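You operate a simulated robot arm through the tools that you are given. There is no shell and no other tool. Be economical: measure what you need, move in short steps, check, and stop when the job is done.

Carry out the task below with a simulated robot arm. There is one attempt and no reset: what you move stays moved.

JOB
Take the blue filter and put it in the orange crate. Put the blue box from the tiled bench on the ledge of the wall unit. Open the cupboard door, take the green box from the upper shelf of the small cupboard and put it on the purple tray and shut the door again. Put the teal bottle in the blue tray. Put the teal-cap bottle on the cream bench away on the top of the island bench. Put the filter marked "59" from the ledge of the wall unit on the top of the teal mat. Pull the bin drawer open. Any order will do. Set down upright: teal-cap bottle.

The check looks at the end state, three seconds after you hand in, the way a careful person would. Anything else that was tipped, shoved, dropped, spilled or broken makes it a failure. A push-on lid holds only when it is set on centred and level and pressed home; a screw cap is set on level and turned clockwise until tight.

ROBOT AND FRAMES
A 7-joint arm with a fingered hand on a trunk, on a base that drives. Base frame: it is fixed to the floor where the robot stands at the start and does not move with it; the origin is under the middle of the robot, x ahead of it, y to its left, z up; the surface under the hand at the start is at about z = 0.88. Units: m, rad, N and s.
With the tool pointing down near the work surface it reaches from about 0.36 to 0.86 m from the robot's upright axis, wherever it stands. Its first joint turns from -2.496 to 2.496 rad. Places, roughly: bin drawer [-5.1, 6, 0.9]; blue box (15x10x8 cm) [-1.3, -2, 0.9]; blue filter (6x6x9 cm) [0.7, 0.1, 0.9]; blue tray (26x18x4 cm) [1.5, -2.8, 0.9]; cupboard door [0.8, -2.9, 0.4]; filter [3.5, -3.25, 1]; green box (13x6x6 cm) [0.7, -2.8, 0.5]; ledge of the wall unit [3.4, -2.8, 0.9]; orange crate (29x15x9 cm) [0.6, 0.3, 0.9]; purple tray (22x19x3 cm) [1.1, -2.6, 0.9]; teal bottle [0.75, -3, 1]; teal-cap bottle (6x6x15 cm) [1.6, -2.6, 1]; top of the island bench [1.1, 0.3, 0.9]; top of the teal mat (22x20 cm) [2.54, -4.52, 0.56]. Payload 3 kg.
The tool frame sits at the grasp point between the pads (the TCP): z along the fingers, y along the line on which they close. The tips reach 0.026 m beyond it. The gripper opens to 0.148 m. The gripper's body begins 0.073 m behind the TCP. The gripper is a hand of 3 fingers: y runs from the thumb to the fingers, the wrist lies at [0, 0, -0.229] in the tool frame, and closing takes about 1.5 s.
Orientation is that of the tool frame in the base frame, as a unit quaternion [x, y, z, w]. With the fingers straight down and closing along the base's y, the tool's x points along the base's -x, its y along +y and its z along -z.

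CONTROLS
- The arm moves only by the tool play_rows. Its argument "rows" is one flat list of numbers, 6 for each row, row after row: the shift along the tool's x, y, z in units of 40 mm (1.0 is 40 mm), then the turn, a rotation vector about the tool's x, y, z in units of 4 degrees (1.0 is 4 degrees). In form: [dx, dy, dz, wx, wy, wz, dx, dy, dz, wx, wy, wz, ...]. A call has 1 to 8 rows; each row shifts and turns the commanded pose from where the row before left it, along the tool's axes as they then stand. "jaw" is the gripper command, from -1 (fully open) to 1 (shut), values between in proportion, set as the call begins (left out, the last holds). A call with a number of a shift or a turn outside -1 to 1 is refused whole. A row lasts 0.2 s, in which the tool goes at most 0.05 m and 0.15 rad; a call with a longer step from one row to the next is refused whole, and so is a gripper value outside its range. Where a pose cannot be reached the arm comes as near as it can. A force on the tool above 40 N (or 10 N above the force at the start of the call, whichever is more), or a blocked arm, ends the call early, and 0.2 s more pass. Each finger travels about 0.153 m/s and halts on what it meets, pressing with about 24 N; the grip force reading is that of the motor and also rises with nothing between the fingers. The clock runs only during rows and for 0.2 s after the last one: add rows that do not move to give the fingers time. It gives the time, the measured TCP pose, the force on the tool (base axes), the opening and the grip force at its end, in the units of the frame above (readings bear some noise), with the torque about the TCP (base axes, N m) and any sound that the robot's microphone picked up.
- Cameras (640 x 400 px; columns grow to the right, rows downward): "scene" is now at [0.1269, 0.0123, 1.8816]; the picture's right is [0.26, -0.97, 0.00], its down [-0.81, -0.21, -0.54] and it looks along [0.52, 0.14, -0.84] (base axes); focal length 255 px, centre (320, 200). "wrist" rides on the gripper at [0.068, -0.039, -0.09] in the tool frame; the picture's right is [0.50, 0.87, 0.00], its down [-0.66, 0.38, -0.65] and it looks along [-0.57, 0.33, 0.76] (tool axes); focal length 222 px, centre (320, 200). There is no depth. A picture from a camera that has moved, and an enlarged one, comes with that camera's place and axes in the base frame and with its lens. The place of the scene camera against the robot may be out by one fixed shift of up to 0.025 m in any direction.
- camera(camera): a new picture of that camera. It takes no simulated time.
- lift_body(by): slides the trunk up (or, below 0, down) by that many m; the arm and the scene camera ride with it, the base frame stays. It gives what a move gives, with no picture.
- steer(legs): drives the robot by 1 to 6 legs, each [ahead, left, turn to the left] in m, m and rad, along the robot's own axes; the way and the turn of a leg run together, so that a leg with both is an arc; at most 1.5 m and 3.142 rad a leg. The arm and the cameras ride along, it lands a little off, and it stops where it bumps. It gives what a move gives.
- move_fingers(finger1, finger2, thumb_bend): sets how far each is bent, from 0 (flat) to 1 (curled in); at 0.3 the hand is open as for a grip, at 0.7 the pads meet at the TCP. One left out holds its place. A second passes; each finger stops where it meets its share of the squeeze, and holds until it gets a number again. A gripper value or a shape takes the hand back. It gives what a move gives, with no picture; readings hold the bend of each and the force on the fingers (four entries, about 0 where the hand has none), thumb and palm.
- grasp_type(shape): the hand has 3 fingers and takes this shape, open, in about a second: jaw (thumb against the fingers, like two jaws); tri (thumb and two fingers); tip (a fingertip pinch); poke (one finger out to press); point (the index stretched); flat (the hand flat); cup (the hand cupped); fist (a fist). The gripper value then closes the fingers along that shape, each until it touches; the sizes above hold for jaw. It gives what a move gives, with no picture.
- turn_head(pan, tilt): turns the head with the scene camera to pan (to the left, within 1.501 rad either way) and tilt (down, from -0.506 to 1.204), counted from straight ahead of the robot. It gives what a move gives.
- close_up(camera, box): a new picture of the part [left, top, right, bottom] of that camera's present view, enlarged. It takes no simulated time.
- close_job(): hands the job in; it is judged then, once.

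Go step by step. Nothing tells you exact positions but the pictures and the camera data: compare them with the known pose of the tool, close in by small moves and look again before you grip or let go. The budget is 217 turns and 198 pictures, counting those below and the enlarged ones. Unless the task says otherwise, let go and move clear before handing in, and close with one line.

The tools are called after "Request:" as a command line: name --argument value ..., lists and objects as JSON in quotes. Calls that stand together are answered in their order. play_rows: Moves the arm, as the interface text tells. Its arguments: {"type":"object","properties":{"rows":{"type":"array"},"jaw":{"type":"number"}},"required":["rows"]} The other tools are called the same way: lift_body (by) slides the trunk up or down; grasp_type (shape) gives the hand a shape; move_fingers (finger1, finger2, thumb_bend) moves the fingers one by one; steer (legs) drives the base; turn_head (pan, tilt) turns the head that bears the scene camera; camera (camera) takes a picture; close_up (camera, box) takes an enlarged picture of a part of a camera's view; close_job () hands the job in.

At the start:

```text
time: 0.0
position: [0.7018, 0.2714, 1.2737]
orientation: [-0.001, 1.0, 0.0, 0.0]
ft_force: [0.2, 0.4, 0.1]
ft_torque: [0.0, -0.02, 0.06]
finger_gap: 0.1478
gripper_force: 0.0
shape: jaw
bend: [0.3, 0.3, 0.3]
finger forces: [0.0, 0.0, 0.1, 0.0, 0.0, 0.0]
trunk travel left (down, up): [-0.825, 0.065]
robot x, y, heading: [-0.0003, -0.0019, -0.003]
head pan, tilt: [0.258, 0.998]
```

scene: 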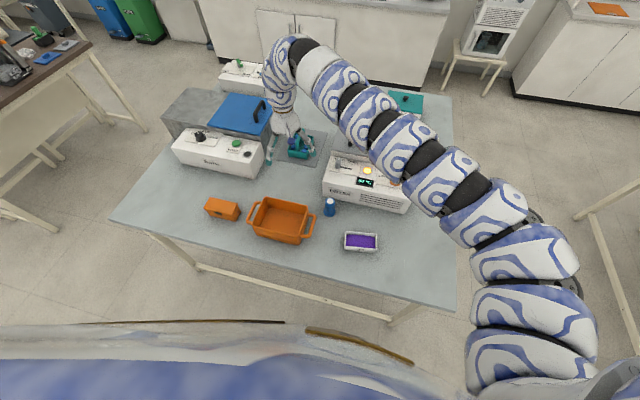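
wrist: 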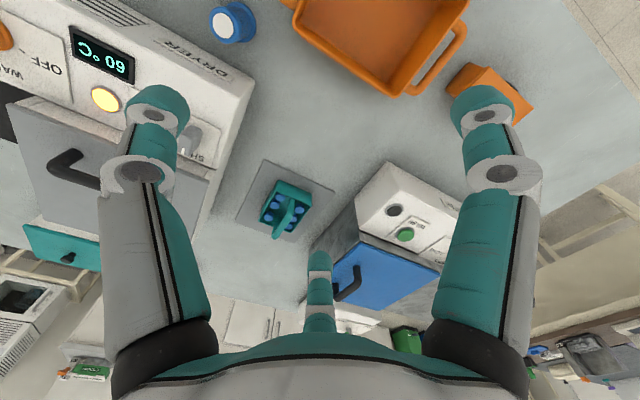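

The blue filter stands at about [0.70, 0.13] and the orange crate is at about [0.6, 0.31]. I'll look closer at both before moving.

Request:
close_up --camera "scene" --box '[200, 130, 420, 267]'

Request:
close_up --camera "wrist" --box '[160, 0, 480, 200]'

```text
2.91 times, centred on (310, 198) of scene
camera zoom: at [0.1269, 0.0123, 1.8816], right [0.26, -0.97, 0.0], down [-0.81, -0.21, -0.54], along [0.52, 0.14, -0.84], focal length 743 px, centre (349, 204)
```

zoom: 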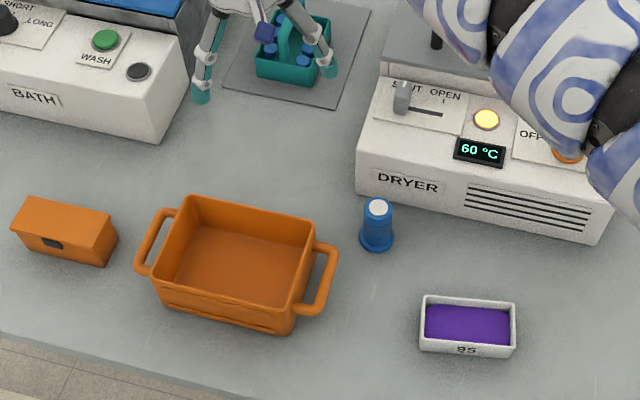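

```text
2.00 times, centred on (320, 100) of wrist
camera zoom: at [0.6351, 0.2326, 1.3647], right [-0.5, 0.87, 0.0], down [0.66, 0.38, 0.65], along [0.57, 0.33, -0.76], focal length 444 px, centre (320, 400)
```

zoom: 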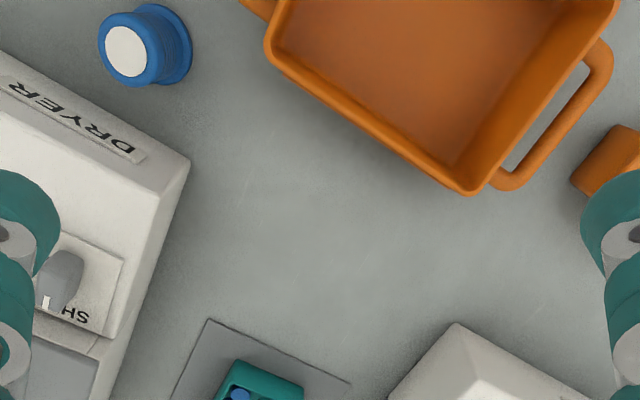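

The filter stands upright at about [0.72, 0.12], and the crate's right handle is close to it. I'll move above the filter and turn the hand so the fingers keep clear of that handle.

Request:
play_rows --rows '[-0.11, -0.94, 0.75, 0, 0, 0, -0.11, -0.94, 0.75, 0, 0, 0, -0.11, -0.94, 0.75, 0, 0, 0, -0.11, -0.94, 0.75, 0, 0, 0]'

Request:
play_rows --rows '[0, 0, 0, 0, 0, 1, 0, 0, 0, 0, 0, 1, 0, 0, 0, 0, 0, 1, 0, 0, 0, 0, 0, 1, 0, 0, 0, 0, 0, 1, 0, 0, 0, 0, 0, 1, 0, 0, 0, 0, 0, 1, 0, 0, 0, 0, 0, 1]' --jaw -0.35

Request:
camera --camera "wrist"

Request:
camera --camera "scene"

```text
time: 1.2
position: [0.8045, 0.1051, 1.2604]
orientation: [0.001, 0.994, -0.031, 0.106]
ft_force: [0.4, -0.1, -0.5]
ft_torque: [-0.01, 0.03, 0.02]
finger_gap: 0.1478
gripper_force: 0.1
shape: jaw
bend: [0.3, 0.3, 0.3]
finger forces: [0.0, 0.0, 0.1, 0.0, 0.1, 0.0]
out of reach, approached as far as the arm can: row 2, 3
trunk travel left (down, up): [-0.825, 0.065]
robot x, y, heading: [-0.0016, -0.0013, -0.003]
head pan, tilt: [0.258, 0.998]
stopped in row 4: the arm was blocked; the commanded pose is now the measured one
```

```text
time: 3.0
position: [0.8056, 0.105, 1.2611]
orientation: [0.275, 0.955, -0.001, 0.111]
ft_force: [-0.2, 0.7, -0.4]
ft_torque: [-0.01, 0.0, 0.0]
finger_gap: 0.1003
gripper_force: 0.2
shape: jaw
bend: [0.29, 0.29, 0.72]
finger forces: [0.1, 0.0, 0.0, 0.1, 0.0, 0.1]
trunk travel left (down, up): [-0.825, 0.065]
robot x, y, heading: [-0.0018, -0.0005, 0.003]
head pan, tilt: [0.258, 0.998]
```

```text
193 pictures are left
camera wrist: at [0.709, 0.1137, 1.3331], right [0.04, 1.0, -0.06], down [0.6, 0.02, 0.8], along [0.8, -0.07, -0.6], focal length 222 px, centre (320, 200)
```

wrist: 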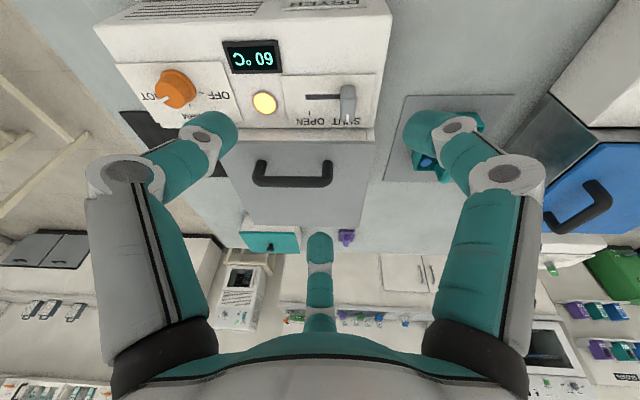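

```text
192 pictures are left
camera scene: at [0.1269, 0.0123, 1.8816], right [0.26, -0.97, 0.0], down [-0.81, -0.22, -0.54], along [0.52, 0.14, -0.84], focal length 255 px, centre (320, 200)
```

scene: 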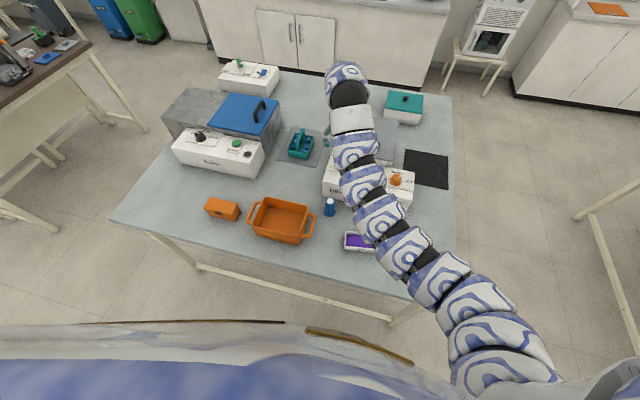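

The arm got stuck at the edge of its reach, with the tool tilted forward. I'll bring it back, straighten the tool over the filter, and then go down in smaller steps.

Request:
play_rows --rows '[0.49, -0.2, -0.1, 0.21, 0.76, 0, 0.49, -0.2, -0.1, 0.21, 0.76, 0, 0.49, -0.2, 0, 0.21, 0.76, 0, 0.49, -0.2, 0, 0.21, 0.76, 0]'

```text
time: 4.0
position: [0.7902, 0.1137, 1.2508]
orientation: [0.274, 0.96, 0.0, 0.056]
ft_force: [0.5, 0.0, 0.3]
ft_torque: [0.01, 0.0, -0.01]
finger_gap: 0.1006
gripper_force: 0.1
shape: jaw
bend: [0.29, 0.29, 0.72]
finger forces: [0.0, 0.0, 0.1, 0.0, 0.1, 0.1]
out of reach, approached as far as the arm can: row 1, 2, 3, 4
trunk travel left (down, up): [-0.825, 0.065]
robot x, y, heading: [0.0003, -0.0043, 0.0]
head pan, tilt: [0.258, 0.998]
```

Pulling back is also out of reach at this height. I'll go back left toward the start spot, away from the dryer, and try a lower trunk.

Request:
play_rows --rows '[0.5, 0.7, 0, 0, 0.4, 0, 0.5, 0.7, 0, 0, 0.4, 0, 0.5, 0.7, 0, 0, 0.4, 0, 0.5, 0.7, 0, 0, 0.4, 0, 0.3, 0, 0, 0, 0, 0]'

Request:
lift_body --by -0.1

Request:
play_rows --rows '[0.5, -0.3, 0, 0, 0, 0, 0.5, -0.3, 0, 0, 0, 0]'

```text
time: 5.2
position: [0.7696, 0.2571, 1.2503]
orientation: [0.274, 0.962, 0.016, 0.003]
ft_force: [-0.2, 0.2, -0.4]
ft_torque: [0.02, -0.03, -0.02]
finger_gap: 0.1003
gripper_force: 0.1
shape: jaw
bend: [0.29, 0.29, 0.72]
finger forces: [0.1, 0.1, 0.0, 0.0, 0.0, 0.1]
trunk travel left (down, up): [-0.825, 0.065]
robot x, y, heading: [-0.0012, 0.0029, -0.002]
head pan, tilt: [0.258, 0.998]
```

```text
time: 6.5
position: [0.7707, 0.2572, 1.1513]
orientation: [0.275, 0.961, 0.015, 0.001]
ft_force: [0.9, -0.3, -0.7]
ft_torque: [0.01, 0.0, -0.01]
finger_gap: 0.1005
gripper_force: 0.1
shape: jaw
bend: [0.29, 0.29, 0.72]
finger forces: [0.0, 0.0, 0.1, 0.0, 0.0, 0.0]
trunk travel left (down, up): [-0.725, 0.165]
robot x, y, heading: [-0.0026, 0.0008, -0.001]
head pan, tilt: [0.258, 0.998]
```

```text
time: 7.1
position: [0.7208, 0.2586, 1.1506]
orientation: [0.275, 0.961, 0.015, 0.002]
ft_force: [-0.1, 0.2, -0.3]
ft_torque: [-0.04, 0.0, 0.0]
finger_gap: 0.1002
gripper_force: 0.1
shape: jaw
bend: [0.29, 0.29, 0.72]
finger forces: [0.0, 0.1, 0.0, 0.1, 0.0, 0.1]
trunk travel left (down, up): [-0.725, 0.165]
robot x, y, heading: [0.0005, 0.0001, 0.0]
head pan, tilt: [0.258, 0.998]
```

Now it moves freely. I'll continue sideways to a point above the filter.

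Request:
play_rows --rows '[-0.46, -0.73, 0, 0, 0, 0, -0.46, -0.73, 0, 0, 0, 0, -0.46, -0.73, 0, 0, 0, 0, -0.46, -0.73, 0, 0, 0, 0]'

Request:
camera --camera "wrist"

```text
time: 8.1
position: [0.7398, 0.1854, 1.1428]
orientation: [0.275, 0.961, 0.014, 0.001]
ft_force: [0.3, 0.4, -0.5]
ft_torque: [-0.01, 0.02, 0.0]
finger_gap: 0.1003
gripper_force: 0.1
shape: jaw
bend: [0.29, 0.29, 0.72]
finger forces: [0.0, 0.0, 0.0, 0.1, 0.1, 0.0]
out of reach, approached as far as the arm can: row 2, 3, 4
trunk travel left (down, up): [-0.725, 0.165]
robot x, y, heading: [-0.0022, -0.0012, 0.0]
head pan, tilt: [0.258, 0.998]
```

```text
191 pictures are left
camera wrist: at [0.6611, 0.1851, 1.2328], right [0.03, 1.0, 0.03], down [0.75, -0.04, 0.66], along [0.66, 0.0, -0.75], focal length 222 px, centre (320, 200)
```

wrist: 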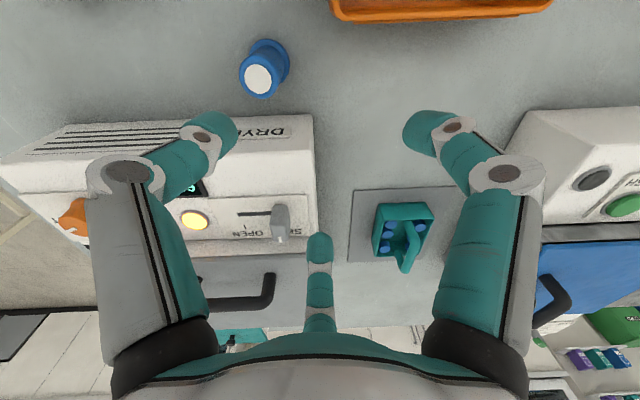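

The filter is ahead and to the right, and the arm's joints stop it going further right. I'll shift the base to the right instead and keep the arm where it moves freely.

Request:
play_rows --rows '[0.7, 0.64, 0, 0, 0, 0, 0.7, 0.64, 0, 0, 0, 0]'

Request:
steer --legs '[[0, -0.138, 0]]'

Request:
camera --camera "wrist"

```text
time: 8.7
position: [0.718, 0.2558, 1.1449]
orientation: [0.276, 0.961, 0.016, 0.001]
ft_force: [0.2, -0.1, -1.0]
ft_torque: [-0.01, 0.02, 0.01]
finger_gap: 0.1004
gripper_force: 0.1
shape: jaw
bend: [0.29, 0.29, 0.72]
finger forces: [0.0, 0.0, 0.0, 0.0, 0.0, 0.0]
trunk travel left (down, up): [-0.725, 0.165]
robot x, y, heading: [0.0007, -0.001, 0.005]
head pan, tilt: [0.258, 0.998]
```

```text
time: 10.1
position: [0.7182, 0.1166, 1.1451]
orientation: [0.274, 0.962, 0.016, 0.002]
ft_force: [0.8, 0.2, 0.7]
ft_torque: [0.05, 0.06, 0.0]
finger_gap: 0.1003
gripper_force: 0.1
shape: jaw
bend: [0.29, 0.29, 0.72]
finger forces: [0.0, 0.1, 0.0, 0.0, 0.0, 0.1]
trunk travel left (down, up): [-0.725, 0.165]
robot x, y, heading: [0.0029, -0.1335, -0.002]
head pan, tilt: [0.258, 0.998]
```

```text
190 pictures are left
camera wrist: at [0.6392, 0.117, 1.2349], right [0.03, 1.0, 0.03], down [0.75, -0.04, 0.66], along [0.66, 0.0, -0.75], focal length 222 px, centre (320, 200)
```

wrist: 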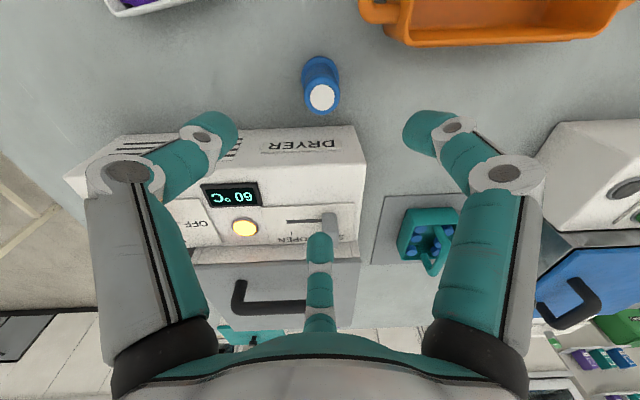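

The filter's axis is at [0.718, 0.123], and the three fingers sit about 120° apart. One of them points at the dryer, so I'll turn the hand the other way to get finger gaps facing the dryer and the crate handle.

Request:
play_rows --rows '[0, 0, 0, 0, 0, -1, 0, 0, 0, 0, 0, -1, 0, 0, 0, 0, 0, -1, 0, 0, 0, 0, 0, -1, 0, 0, 0, 0, 0, -1, 0, 0, 0, 0, 0, -1, 0, 0, 0, 0, 0, -1, 0, 0, 0, 0, 0, -1]' --jaw -0.25

Request:
play_rows --rows '[0, 0, 0, 0, 0, -1, 0, 0, 0, 0, 0, -1, 0, 0, 0, 0, 0, -1, 0, 0, 0, 0, 0, -1, 0, 0, 0, 0, 0, -1, 0, 0, 0, 0, 0, -1, 0, 0, 0, 0, 0, -1, 0, 0, 0, 0, 0, -0.5]'

Request:
camera --camera "wrist"

```text
time: 11.8
position: [0.7185, 0.1175, 1.145]
orientation: [-0.003, 1.0, 0.016, 0.006]
ft_force: [-0.5, 0.6, 0.2]
ft_torque: [0.01, 0.01, -0.01]
finger_gap: 0.0932
gripper_force: 0.1
shape: jaw
bend: [0.31, 0.31, 0.7]
finger forces: [0.0, 0.0, 0.0, 0.0, 0.1, 0.0]
trunk travel left (down, up): [-0.725, 0.165]
robot x, y, heading: [0.0008, -0.1379, -0.001]
head pan, tilt: [0.258, 0.998]
```

```text
time: 13.7
position: [0.718, 0.118, 1.1457]
orientation: [-0.261, 0.965, 0.012, 0.01]
ft_force: [0.4, 0.1, -0.1]
ft_torque: [-0.01, 0.01, 0.01]
finger_gap: 0.0932
gripper_force: 0.0
shape: jaw
bend: [0.31, 0.31, 0.7]
finger forces: [0.0, 0.0, 0.1, 0.0, 0.0, 0.0]
trunk travel left (down, up): [-0.725, 0.165]
robot x, y, heading: [0.0001, -0.138, 0.0]
head pan, tilt: [0.258, 0.998]
```

```text
189 pictures are left
camera wrist: at [0.6778, 0.0476, 1.2333], right [-0.87, 0.5, 0.0], down [0.37, 0.64, 0.68], along [0.33, 0.59, -0.74], focal length 222 px, centre (320, 200)
```

wrist: 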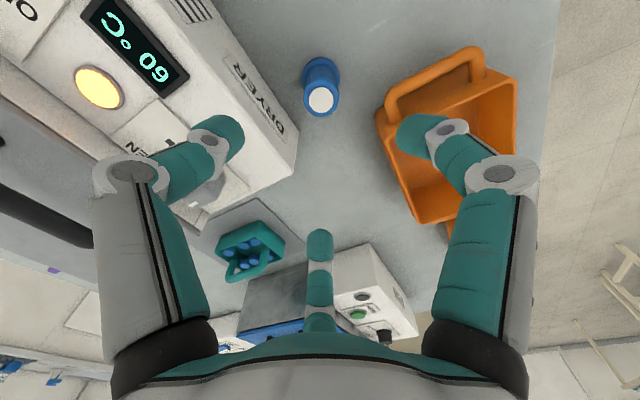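

The hand is lined up on the filter. I'll correct the small tilt and go down partway.

Request:
play_rows --rows '[-0.07, 0.13, 0.5, 0.25, 0.36, 0, 0, 0, 0.9, 0, 0, 0, 0, 0, 0.9, 0, 0, 0, 0, 0, 0.9, 0, 0, 0]'

Request:
camera --camera "wrist"

Request:
camera --camera "scene"

```text
time: 14.7
position: [0.7186, 0.1253, 1.0157]
orientation: [-0.26, 0.966, 0.0, -0.001]
ft_force: [1.7, 0.4, 0.2]
ft_torque: [0.0, 0.0, 0.0]
finger_gap: 0.093
gripper_force: 0.0
shape: jaw
bend: [0.31, 0.31, 0.7]
finger forces: [0.0, 0.0, 0.0, 0.0, 0.0, 0.1]
trunk travel left (down, up): [-0.725, 0.165]
robot x, y, heading: [-0.0024, -0.1384, 0.004]
head pan, tilt: [0.258, 0.998]
```

```text
188 pictures are left
camera wrist: at [0.6801, 0.0573, 1.1069], right [-0.87, 0.5, 0.0], down [0.38, 0.66, 0.65], along [0.32, 0.57, -0.76], focal length 222 px, centre (320, 200)
```

wrist: 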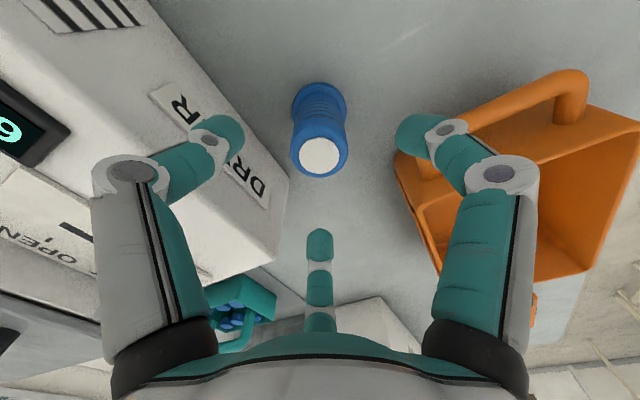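

```text
187 pictures are left
camera scene: at [0.1274, -0.1262, 1.7815], right [0.26, -0.97, 0.0], down [-0.81, -0.22, -0.54], along [0.52, 0.14, -0.84], focal length 255 px, centre (320, 200)
```

scene: 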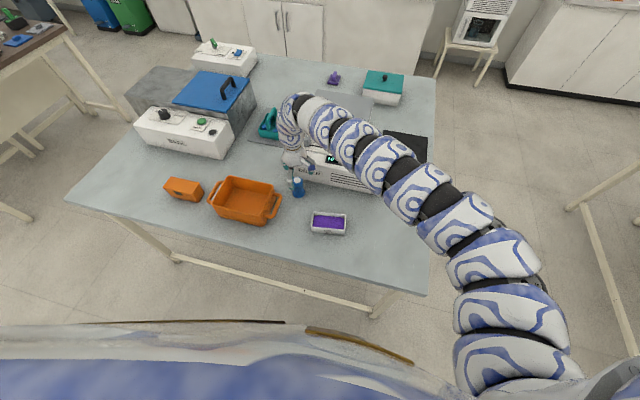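

The filter is centred under the hand. I'll go down the last 8 cm and close on it.

Request:
play_rows --rows '[0, 0, 0.7, 0, 0, 0, 0, 0, 0.7, 0, 0, 0, 0, 0, 0.65, 0, 0, 0]'

Request:
play_rows --rows '[0, 0, 0, 0, 0, 0, 0, 0, 0, 0, 0, 0, 0, 0, 0, 0, 0, 0, 0, 0, 0, 0, 0, 0, 0, 0, 0, 0, 0, 0, 0, 0, 0, 0, 0, 0]' --jaw 1

Request:
camera --camera "wrist"

```text
time: 15.4
position: [0.7191, 0.1249, 0.9335]
orientation: [-0.26, 0.966, 0.001, 0.0]
ft_force: [-0.3, -0.3, 0.4]
ft_torque: [0.0, -0.01, 0.0]
finger_gap: 0.0931
gripper_force: 0.0
shape: jaw
bend: [0.31, 0.31, 0.7]
finger forces: [0.0, 0.0, 0.1, 0.0, 0.0, 0.1]
trunk travel left (down, up): [-0.725, 0.165]
robot x, y, heading: [-0.0012, -0.1387, 0.003]
head pan, tilt: [0.258, 0.998]
```

```text
time: 16.9
position: [0.7178, 0.1243, 0.9338]
orientation: [-0.259, 0.966, 0.0, -0.001]
ft_force: [0.1, -1.1, -0.3]
ft_torque: [0.01, 0.03, 0.0]
finger_gap: 0.0362
gripper_force: 24.3
shape: jaw
bend: [0.76, 0.76, 0.7]
finger forces: [21.3, 21.2, 0.0, 0.1, 21.7, 0.1]
trunk travel left (down, up): [-0.725, 0.165]
robot x, y, heading: [0.0014, -0.1398, 0.002]
head pan, tilt: [0.258, 0.998]
```

```text
186 pictures are left
camera wrist: at [0.679, 0.0564, 1.0246], right [-0.87, 0.5, 0.0], down [0.38, 0.66, 0.65], along [0.33, 0.57, -0.76], focal length 222 px, centre (320, 200)
```

wrist: 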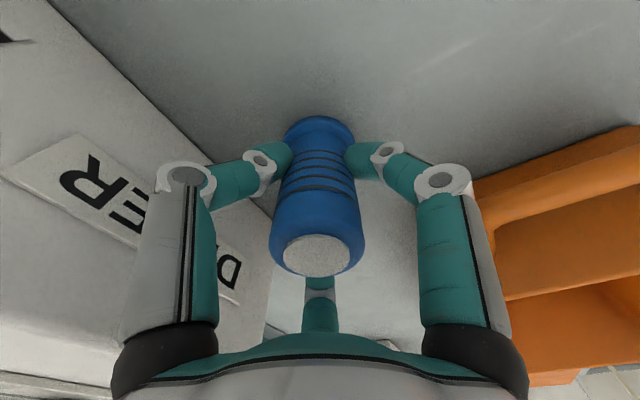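

The filter is held. I'll lift it clear and look at the crate.

Request:
play_rows --rows '[0, 0, -0.9, 0, 0, 0, 0, 0, -0.9, 0, 0, 0, 0, 0, -0.9, 0, 0, 0, 0, 0, -0.9, 0, 0, 0]'

Request:
close_up --camera "scene" --box '[180, 120, 380, 245]'

Request:
camera --camera "wrist"

```text
time: 17.9
position: [0.7193, 0.1258, 1.0817]
orientation: [-0.26, 0.966, 0.001, -0.001]
ft_force: [0.1, -0.3, -0.7]
ft_torque: [0.02, 0.02, 0.01]
finger_gap: 0.0359
gripper_force: 24.2
shape: jaw
bend: [0.76, 0.76, 0.7]
finger forces: [21.4, 21.4, 0.0, 0.1, 21.9, 0.0]
trunk travel left (down, up): [-0.725, 0.165]
robot x, y, heading: [-0.0022, -0.1377, 0.005]
head pan, tilt: [0.258, 0.998]
```

```text
3.20 times, centred on (280, 182) of scene
camera zoom: at [0.1268, -0.1263, 1.7816], right [0.26, -0.97, 0.0], down [-0.81, -0.22, -0.54], along [0.52, 0.14, -0.84], focal length 817 px, centre (448, 256)
```

zoom: 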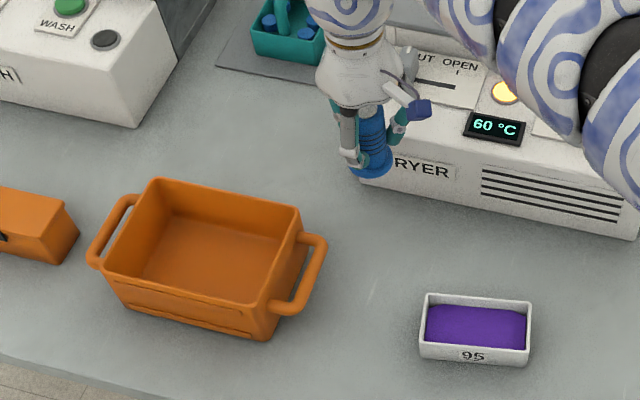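

```text
184 pictures are left
camera wrist: at [0.6801, 0.0582, 1.1722], right [-0.87, 0.5, 0.0], down [0.38, 0.66, 0.65], along [0.33, 0.57, -0.76], focal length 222 px, centre (320, 200)
```

wrist: 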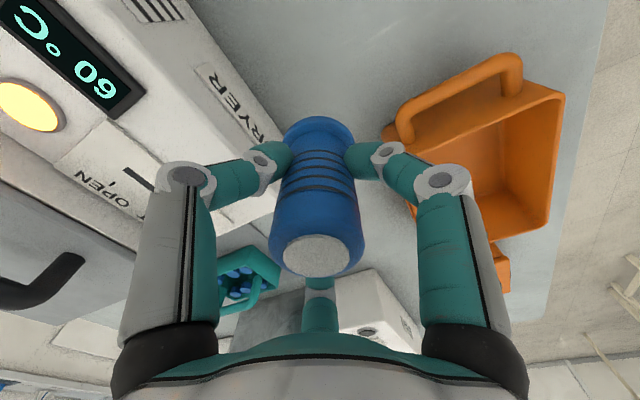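

The crate's centre is at about [0.593, 0.305] with its rim at z 0.97. I'll carry the filter over it.

Request:
play_rows --rows '[0.07, 0.91, 0, 0, 0, 0, 0.07, 0.91, 0, 0, 0, 0, 0.07, 0.91, 0, 0, 0, 0, 0.07, 0.91, 0, 0, 0, 0, 0.07, 0.91, 0, 0, 0, 0, 0.07, 0.91, 0, 0, 0, 0]'

Request:
camera --camera "wrist"

Request:
close_up --camera "scene" --box '[180, 120, 380, 245]'

```text
time: 19.2
position: [0.5926, 0.3062, 1.0788]
orientation: [-0.26, 0.966, -0.001, -0.001]
ft_force: [0.0, 0.3, -1.1]
ft_torque: [0.0, 0.03, 0.0]
finger_gap: 0.0358
gripper_force: 23.7
shape: jaw
bend: [0.76, 0.76, 0.7]
finger forces: [21.4, 21.4, 0.0, 0.0, 21.9, 0.0]
trunk travel left (down, up): [-0.725, 0.165]
robot x, y, heading: [0.001, -0.1389, 0.002]
head pan, tilt: [0.258, 0.998]
```

```text
183 pictures are left
camera wrist: at [0.5536, 0.2389, 1.1698], right [-0.87, 0.5, 0.0], down [0.38, 0.66, 0.65], along [0.33, 0.57, -0.76], focal length 222 px, centre (320, 200)
```

wrist: 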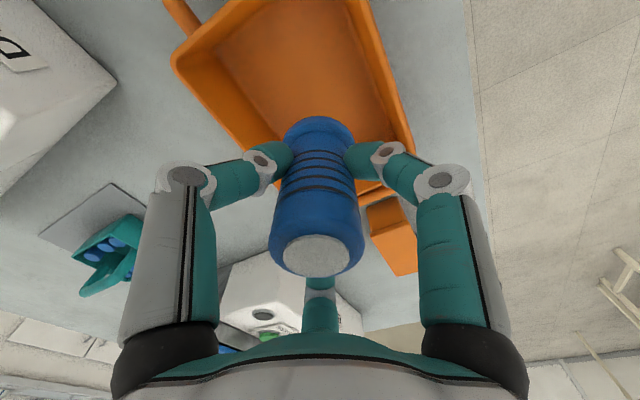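

```text
3.20 times, centred on (280, 182) of scene
camera zoom: at [0.1265, -0.1254, 1.7816], right [0.26, -0.97, 0.0], down [-0.81, -0.22, -0.54], along [0.52, 0.14, -0.84], focal length 817 px, centre (448, 256)
```

zoom: 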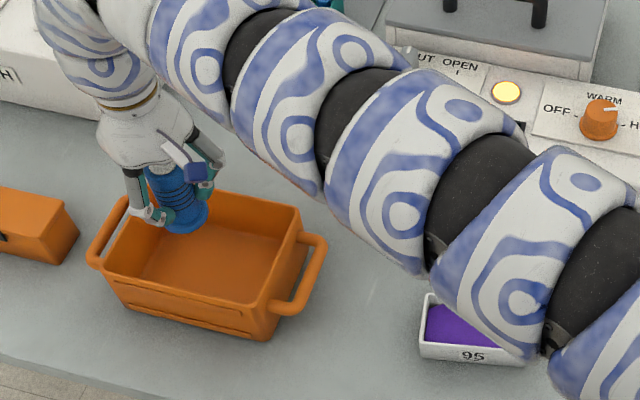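

The crate spans about x 0.525–0.666 and y 0.21–0.37. I'll centre a little better and lower the filter to just above the floor of the crate.

Request:
play_rows --rows '[0.07, -0.42, 0, 0, 0, 0, 0, 0, 0.8, 0, 0, 0, 0, 0, 0.8, 0, 0, 0, 0, 0, 0.8, 0, 0, 0, 0, 0, 0.8, 0, 0, 0]'

Request:
camera --camera "wrist"

Request:
close_up --camera "scene" --box '[180, 120, 380, 245]'

```text
time: 20.4
position: [0.6009, 0.2891, 0.9528]
orientation: [-0.259, 0.966, 0.0, 0.0]
ft_force: [0.7, -0.5, -1.2]
ft_torque: [0.0, 0.03, 0.04]
finger_gap: 0.0358
gripper_force: 23.9
shape: jaw
bend: [0.76, 0.76, 0.7]
finger forces: [21.3, 21.3, 0.0, 0.0, 22.0, 0.0]
trunk travel left (down, up): [-0.725, 0.165]
robot x, y, heading: [-0.002, -0.1407, -0.001]
head pan, tilt: [0.258, 0.998]
```

```text
181 pictures are left
camera wrist: at [0.5623, 0.222, 1.043], right [-0.87, 0.5, 0.0], down [0.38, 0.66, 0.65], along [0.33, 0.57, -0.76], focal length 222 px, centre (320, 200)
```

wrist: 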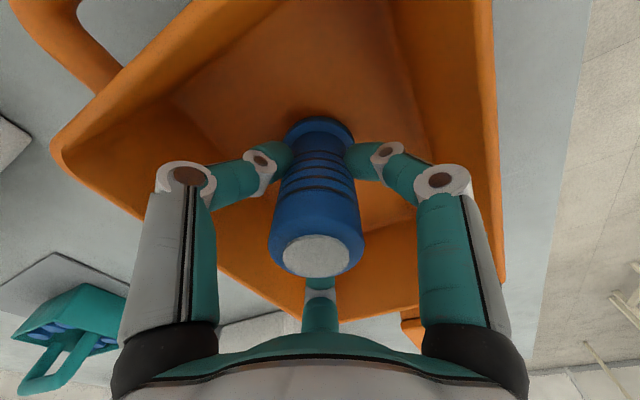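

```text
3.20 times, centred on (280, 182) of scene
camera zoom: at [0.1272, -0.1259, 1.7815], right [0.26, -0.97, 0.0], down [-0.81, -0.22, -0.54], along [0.52, 0.14, -0.84], focal length 817 px, centre (448, 256)
```

zoom: 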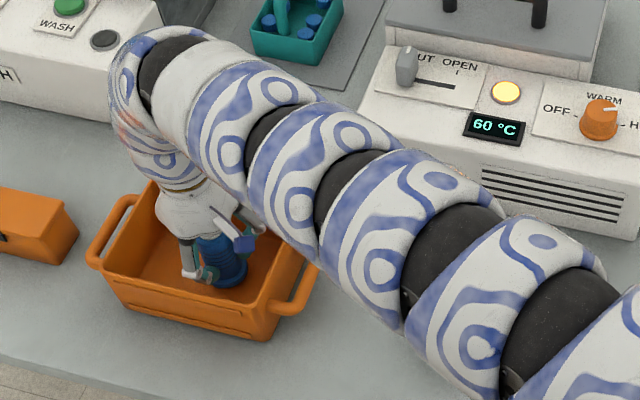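

The filter is inside the crate. I'll lower it gently until it touches, then open partway.

Request:
play_rows --rows '[0, 0, 0.12, 0, 0, 0, 0, 0, 0.1, 0, 0, 0]'

Request:
play_rows --rows '[0, 0, 0, 0, 0, 0, 0, 0, 0, 0, 0, 0, 0, 0, 0, 0, 0, 0, 0, 0, 0, 0, 0, 0]' --jaw 0.1

Request:
camera --camera "wrist"

```text
time: 21.1
position: [0.5988, 0.289, 0.9439]
orientation: [-0.26, 0.966, 0.001, -0.001]
ft_force: [0.0, -0.4, -0.8]
ft_torque: [0.04, 0.01, -0.03]
finger_gap: 0.0358
gripper_force: 24.3
shape: jaw
bend: [0.76, 0.76, 0.7]
finger forces: [21.4, 21.3, 0.1, 0.1, 22.1, 0.0]
trunk travel left (down, up): [-0.725, 0.165]
robot x, y, heading: [-0.0018, -0.1361, 0.003]
head pan, tilt: [0.258, 0.998]
```

```text
time: 22.1
position: [0.6005, 0.2888, 0.943]
orientation: [-0.259, 0.966, 0.001, 0.0]
ft_force: [0.5, 0.0, -0.4]
ft_torque: [-0.05, -0.01, 0.0]
finger_gap: 0.066
gripper_force: 0.1
shape: jaw
bend: [0.39, 0.39, 0.7]
finger forces: [0.0, 0.1, 0.0, 0.0, 0.0, 0.1]
trunk travel left (down, up): [-0.725, 0.165]
robot x, y, heading: [-0.001, -0.1418, 0.005]
head pan, tilt: [0.258, 0.998]
```

```text
179 pictures are left
camera wrist: at [0.5612, 0.2216, 1.034], right [-0.87, 0.5, 0.0], down [0.38, 0.66, 0.65], along [0.33, 0.57, -0.76], focal length 222 px, centre (320, 200)
```

wrist: 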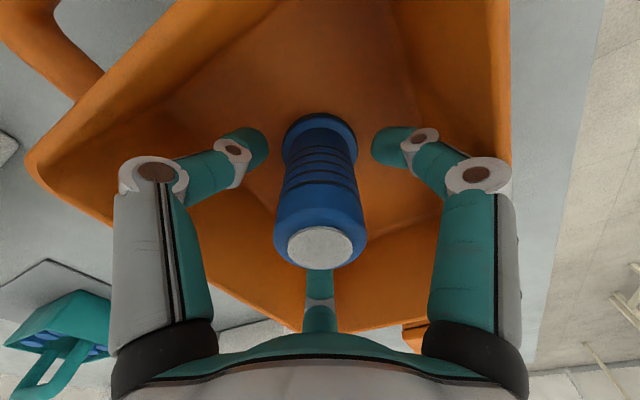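

The filter stands released in the crate. I'll rise straight up and have a look.

Request:
play_rows --rows '[0, 0, -0.9, 0, 0, 0, 0, 0, -0.9, 0, 0, 0, 0, 0, -0.9, 0, 0, 0, 0, 0, -0.9, 0, 0, 0, 0, 0, -0.9, 0, 0, 0, 0, 0, -0.9, 0, 0, 0]'

Request:
turn_head --pan 0 --tilt 0.5

Request:
camera --camera "scene"

Request:
turn_head --pan -1.4 --tilt 0.4

Request:
camera --camera "scene"

Request:
turn_head --pan 1.4 --tilt 0.3

Request:
camera --camera "scene"

```text
time: 23.4
position: [0.6003, 0.2899, 1.1597]
orientation: [-0.259, 0.966, 0.0, 0.0]
ft_force: [-0.7, -0.4, 0.0]
ft_torque: [-0.01, 0.02, 0.0]
finger_gap: 0.0661
gripper_force: 0.1
shape: jaw
bend: [0.39, 0.39, 0.7]
finger forces: [0.0, 0.0, 0.0, 0.1, 0.0, 0.0]
trunk travel left (down, up): [-0.725, 0.165]
robot x, y, heading: [0.0013, -0.1364, 0.0]
head pan, tilt: [0.258, 0.998]
```

```text
time: 24.4
position: [0.6012, 0.2896, 1.1586]
orientation: [-0.26, 0.966, 0.0, 0.0]
ft_force: [-0.1, -0.2, 0.3]
ft_torque: [-0.01, 0.0, -0.01]
finger_gap: 0.0661
gripper_force: 0.0
shape: jaw
bend: [0.39, 0.39, 0.7]
finger forces: [0.0, 0.1, 0.1, 0.1, 0.0, 0.0]
trunk travel left (down, up): [-0.725, 0.165]
robot x, y, heading: [0.0004, -0.1384, 0.002]
head pan, tilt: [0.0, 0.499]
```

```text
178 pictures are left
camera scene: at [0.1506, -0.1439, 1.8225], right [0.0, -1.0, 0.0], down [-0.48, 0.0, -0.88], along [0.88, 0.0, -0.48], focal length 255 px, centre (320, 200)
```

scene: 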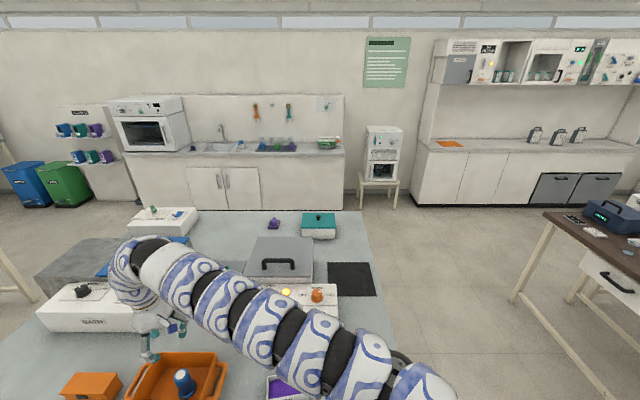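

```text
time: 25.9
position: [0.5997, 0.2904, 1.1596]
orientation: [-0.259, 0.966, 0.001, 0.0]
ft_force: [-0.9, -0.5, 0.3]
ft_torque: [0.01, 0.03, 0.0]
finger_gap: 0.0663
gripper_force: 0.1
shape: jaw
bend: [0.39, 0.39, 0.7]
finger forces: [0.0, 0.0, 0.0, 0.0, 0.0, 0.0]
trunk travel left (down, up): [-0.725, 0.165]
robot x, y, heading: [-0.0013, -0.1417, 0.001]
head pan, tilt: [-1.4, 0.4]
```

```text
177 pictures are left
camera scene: at [0.0756, -0.2353, 1.8317], right [-0.99, -0.17, 0.0], down [-0.07, 0.38, -0.92], along [0.16, -0.91, -0.39], focal length 255 px, centre (320, 200)
```

scene: 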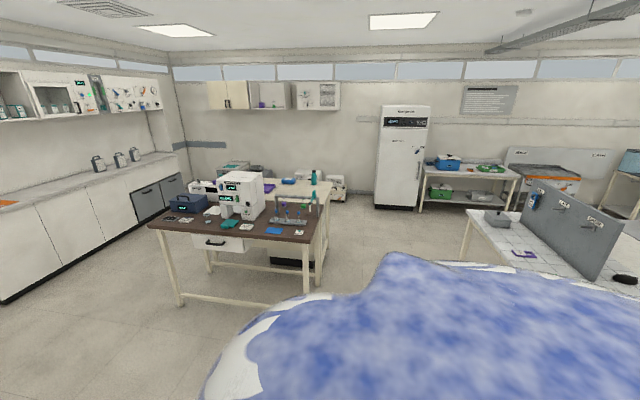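

```text
time: 28.4
position: [0.6006, 0.2899, 1.1582]
orientation: [-0.259, 0.966, 0.001, -0.001]
ft_force: [0.0, -0.8, -0.4]
ft_torque: [0.02, -0.01, -0.02]
finger_gap: 0.0661
gripper_force: 0.1
shape: jaw
bend: [0.39, 0.39, 0.7]
finger forces: [0.0, 0.1, 0.0, 0.0, 0.0, 0.0]
trunk travel left (down, up): [-0.725, 0.165]
robot x, y, heading: [-0.0018, -0.1382, 0.0]
head pan, tilt: [1.4, 0.3]
```

```text
176 pictures are left
camera scene: at [0.0754, -0.0521, 1.841], right [0.99, -0.17, 0.0], down [-0.05, -0.29, -0.96], along [0.16, 0.94, -0.3], focal length 255 px, centre (320, 200)
```

scene: 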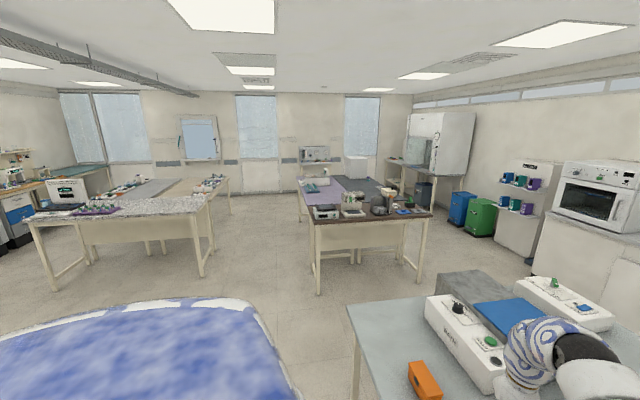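

The crate job is done. Next I'll back away from the island, turn right toward the tiled bench and look for the blue box.

Request:
steer --legs '[[-0.55, 0, 0], [0, 0, -1.57]]'

Request:
turn_head --pan -0.3 --tilt 0.5

Request:
camera --camera "scene"

```text
time: 35.5
position: [-0.1424, -0.7508, 1.1586]
orientation: [0.508, 0.862, 0.001, 0.001]
ft_force: [0.3, -0.2, -0.4]
ft_torque: [-0.01, 0.0, 0.01]
finger_gap: 0.0661
gripper_force: 0.0
shape: jaw
bend: [0.39, 0.39, 0.7]
finger forces: [0.0, 0.0, 0.0, 0.1, 0.1, 0.1]
trunk travel left (down, up): [-0.725, 0.165]
robot x, y, heading: [-0.5585, -0.1401, -1.592]
head pan, tilt: [1.4, 0.3]
```

```text
time: 37.2
position: [-0.1415, -0.751, 1.1579]
orientation: [0.509, 0.861, 0.001, -0.001]
ft_force: [0.6, 0.5, -0.9]
ft_torque: [-0.01, 0.03, -0.02]
finger_gap: 0.0664
gripper_force: 0.0
shape: jaw
bend: [0.39, 0.39, 0.7]
finger forces: [0.0, 0.0, 0.0, 0.0, 0.0, 0.0]
trunk travel left (down, up): [-0.725, 0.165]
robot x, y, heading: [-0.5604, -0.1433, -1.599]
head pan, tilt: [-0.3, 0.499]
```

```text
175 pictures are left
camera scene: at [-0.6086, -0.3135, 1.8226], right [-0.95, 0.31, 0.0], down [0.15, 0.45, -0.88], along [-0.28, -0.83, -0.48], focal length 255 px, centre (320, 200)
```

scene: 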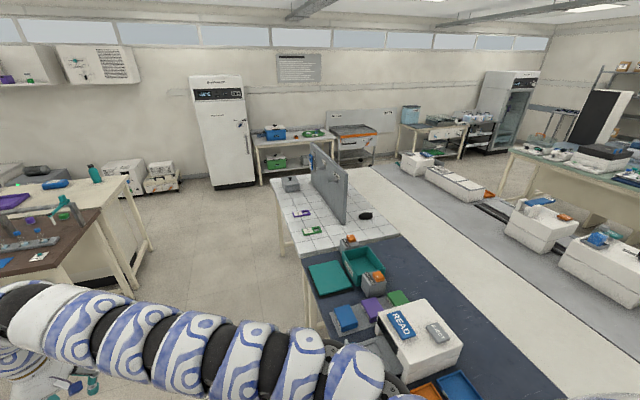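

Request:
close_up --camera "scene" --box '[250, 130, 410, 230]'

Request:
close_up --camera "scene" --box '[0, 150, 240, 300]'

```text
4.00 times, centred on (330, 180) of scene
camera zoom: at [-0.6086, -0.3135, 1.8226], right [-0.95, 0.31, 0.0], down [0.15, 0.45, -0.88], along [-0.28, -0.83, -0.48], focal length 1021 px, centre (280, 280)
```

zoom: 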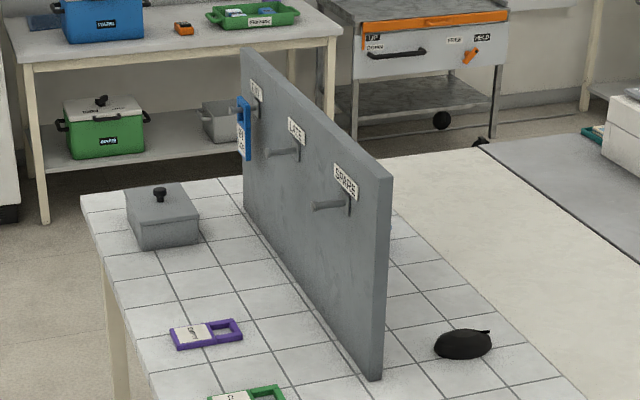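

```text
2.67 times, centred on (120, 225) of scene
camera zoom: at [-0.6086, -0.3135, 1.8226], right [-0.95, 0.31, 0.0], down [0.15, 0.45, -0.88], along [-0.28, -0.83, -0.48], focal length 681 px, centre (853, 133)
```

zoom: 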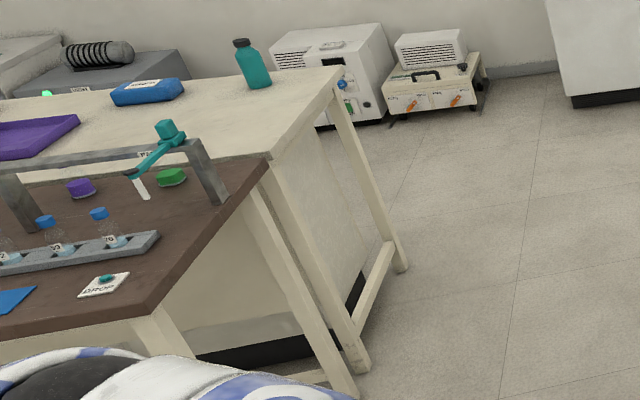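

The blue box must be behind the grey board, on the far (−x) side of the tiled bench. I'll look to the right to see whether there's a way round to that side.

Request:
turn_head --pan -1.3 --tilt 0.6

Request:
camera --camera "scene"

```text
time: 38.5
position: [-0.142, -0.7506, 1.1598]
orientation: [0.508, 0.861, 0.001, 0.0]
ft_force: [0.5, 0.3, 0.5]
ft_torque: [0.01, -0.06, 0.0]
finger_gap: 0.0663
gripper_force: 0.0
shape: jaw
bend: [0.39, 0.39, 0.7]
finger forces: [0.0, 0.1, 0.0, 0.0, 0.0, 0.1]
trunk travel left (down, up): [-0.725, 0.165]
robot x, y, heading: [-0.5575, -0.1388, -1.592]
head pan, tilt: [-1.3, 0.6]
```

```text
172 pictures are left
camera scene: at [-0.6656, -0.2491, 1.8135], right [-0.25, 0.97, 0.0], down [0.55, 0.14, -0.83], along [-0.8, -0.2, -0.56], focal length 255 px, centre (320, 200)
```

scene: 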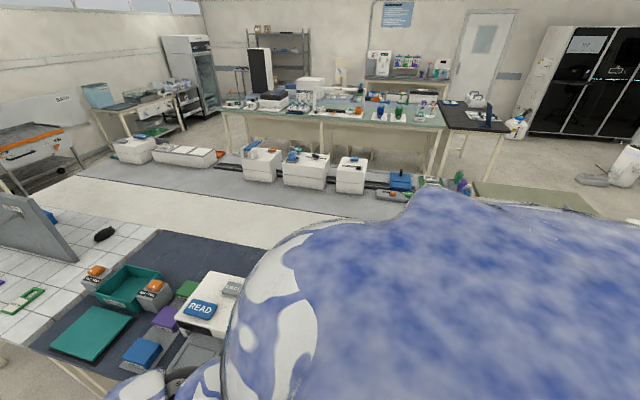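

Request:
close_up --camera "scene" --box '[0, 120, 320, 320]'

Request:
close_up --camera "scene" --box '[200, 80, 520, 280]'

```text
2.00 times, centred on (160, 220) of scene
camera zoom: at [-0.6656, -0.2491, 1.8135], right [-0.25, 0.97, 0.0], down [0.55, 0.14, -0.83], along [-0.8, -0.2, -0.56], focal length 511 px, centre (640, 160)
```

zoom: 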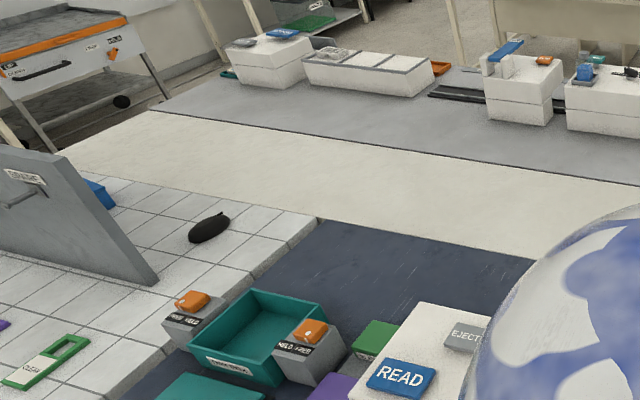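

```text
2.00 times, centred on (360, 180) of scene
camera zoom: at [-0.6656, -0.2491, 1.8135], right [-0.25, 0.97, 0.0], down [0.55, 0.14, -0.83], along [-0.8, -0.2, -0.56], focal length 511 px, centre (240, 240)
```

zoom: 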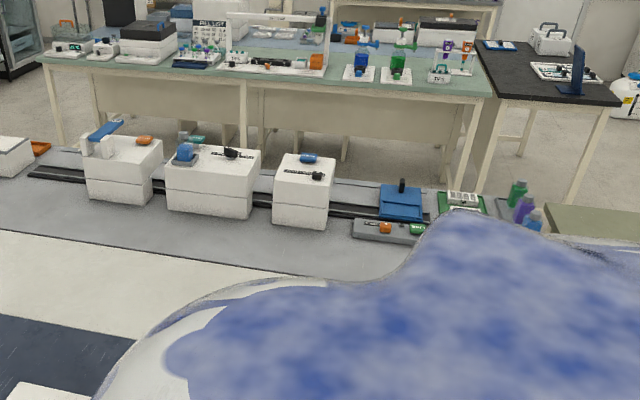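

The strips beyond the tiled bench turn out to be bench tops too, so there's no access from the west. I'll come from the south end, at about y −2.47, driving down the aisle first.

Request:
steer --legs '[[0, 0.15, 0], [1.4, 0, 0], [1.35, 0, 0]]'

Request:
turn_head --pan -1.0 --tilt 0.6

Request:
camera --camera "scene"

Request:
turn_head --pan 1.2 --tilt 0.6

Request:
camera --camera "scene"

```text
time: 53.0
position: [-0.0841, -3.5603, 1.158]
orientation: [0.511, 0.859, 0.001, 0.0]
ft_force: [0.0, -0.7, 0.1]
ft_torque: [-0.02, 0.0, 0.01]
finger_gap: 0.0662
gripper_force: 0.1
shape: jaw
bend: [0.39, 0.39, 0.7]
finger forces: [0.0, 0.1, 0.0, 0.0, 0.1, 0.0]
trunk travel left (down, up): [-0.725, 0.165]
robot x, y, heading: [-0.4964, -2.9502, -1.601]
head pan, tilt: [-1.3, 0.6]
```

```text
time: 53.8
position: [-0.0835, -3.5608, 1.1588]
orientation: [0.511, 0.859, 0.001, 0.0]
ft_force: [0.0, 0.0, 0.0]
ft_torque: [0.02, -0.01, 0.04]
finger_gap: 0.0665
gripper_force: 0.1
shape: jaw
bend: [0.39, 0.39, 0.7]
finger forces: [0.0, 0.0, 0.1, 0.1, 0.1, 0.0]
trunk travel left (down, up): [-0.725, 0.165]
robot x, y, heading: [-0.497, -2.947, -1.604]
head pan, tilt: [-1.0, 0.6]
```

```text
169 pictures are left
camera scene: at [-0.5934, -3.0794, 1.8135], right [-0.52, 0.86, 0.0], down [0.48, 0.29, -0.83], along [-0.71, -0.43, -0.56], focal length 255 px, centre (320, 200)
```

scene: 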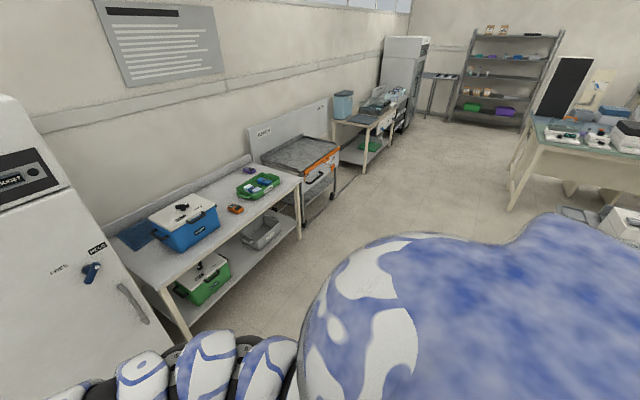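

```text
time: 55.9
position: [-0.0839, -3.561, 1.1591]
orientation: [0.511, 0.86, 0.001, 0.0]
ft_force: [0.1, 0.9, 0.4]
ft_torque: [0.0, 0.02, 0.01]
finger_gap: 0.0665
gripper_force: 0.1
shape: jaw
bend: [0.39, 0.39, 0.7]
finger forces: [0.0, 0.0, 0.0, 0.0, 0.0, 0.1]
trunk travel left (down, up): [-0.725, 0.165]
robot x, y, heading: [-0.4956, -2.9442, -1.6]
head pan, tilt: [1.201, 0.6]
```

```text
168 pictures are left
camera scene: at [-0.4363, -3.068, 1.8135], right [-0.39, -0.92, 0.0], down [-0.52, 0.22, -0.83], along [0.76, -0.32, -0.56], focal length 255 px, centre (320, 200)
```

scene: 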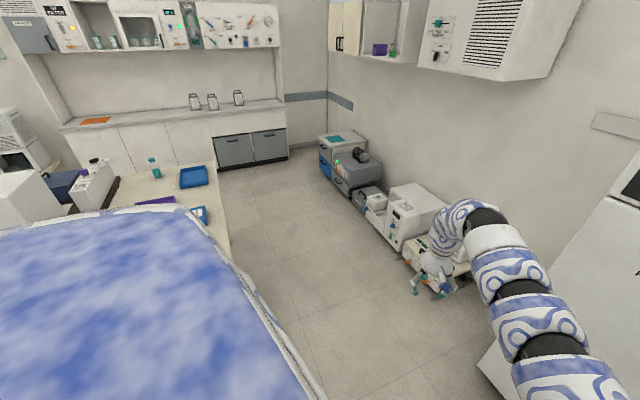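

The floor here is open, and the teal bottle and trays are visible on the cream bench. I'll strafe right and turn left to face the tiled bench from its south end.

Request:
steer --legs '[[0, -0.25, 0], [0, 0, 1.6], [0, 0, 1.57]]'

Request:
turn_head --pan 0.3 --tilt 0.7

Request:
camera --camera "scene"

```text
time: 65.1
position: [-1.1058, -2.2949, 1.1598]
orientation: [0.837, -0.547, 0.004, -0.005]
ft_force: [24.2, -2.3, 0.4]
ft_torque: [0.06, 0.77, -0.72]
finger_gap: 0.0603
gripper_force: 0.1
shape: jaw
bend: [0.39, 0.77, 0.7]
finger forces: [0.1, 23.6, 0.0, 0.1, 0.0, 0.1]
trunk travel left (down, up): [-0.725, 0.165]
robot x, y, heading: [-0.7457, -2.9418, 1.48]
head pan, tilt: [1.201, 0.6]
stopped in leg 3: the force on the tool passed its limit at 50 N (the readings are from after the stop); the commanded pose is now the measured one
```

```text
time: 66.3
position: [-1.1075, -2.295, 1.1599]
orientation: [0.839, -0.544, 0.002, -0.003]
ft_force: [30.0, 0.5, 0.7]
ft_torque: [0.01, 1.04, -1.15]
finger_gap: 0.0599
gripper_force: 0.1
shape: jaw
bend: [0.39, 0.77, 0.7]
finger forces: [0.0, 30.5, 0.1, 0.1, 0.1, 0.0]
trunk travel left (down, up): [-0.725, 0.165]
robot x, y, heading: [-0.7495, -2.9402, 1.485]
head pan, tilt: [0.3, 0.7]
```

```text
167 pictures are left
camera scene: at [-0.7741, -2.7834, 1.8049], right [0.98, 0.21, 0.0], down [0.13, -0.63, -0.77], along [-0.16, 0.75, -0.64], focal length 255 px, centre (320, 200)
```

scene: 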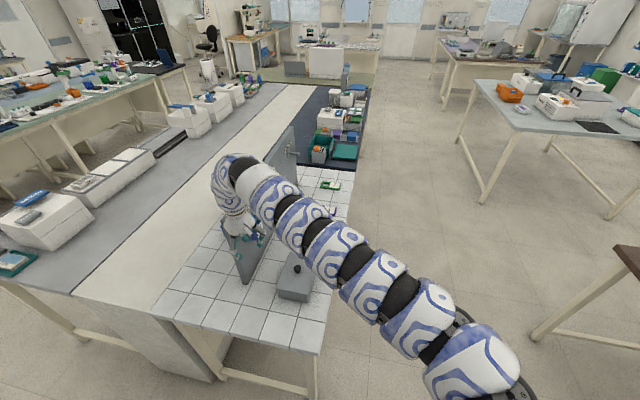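

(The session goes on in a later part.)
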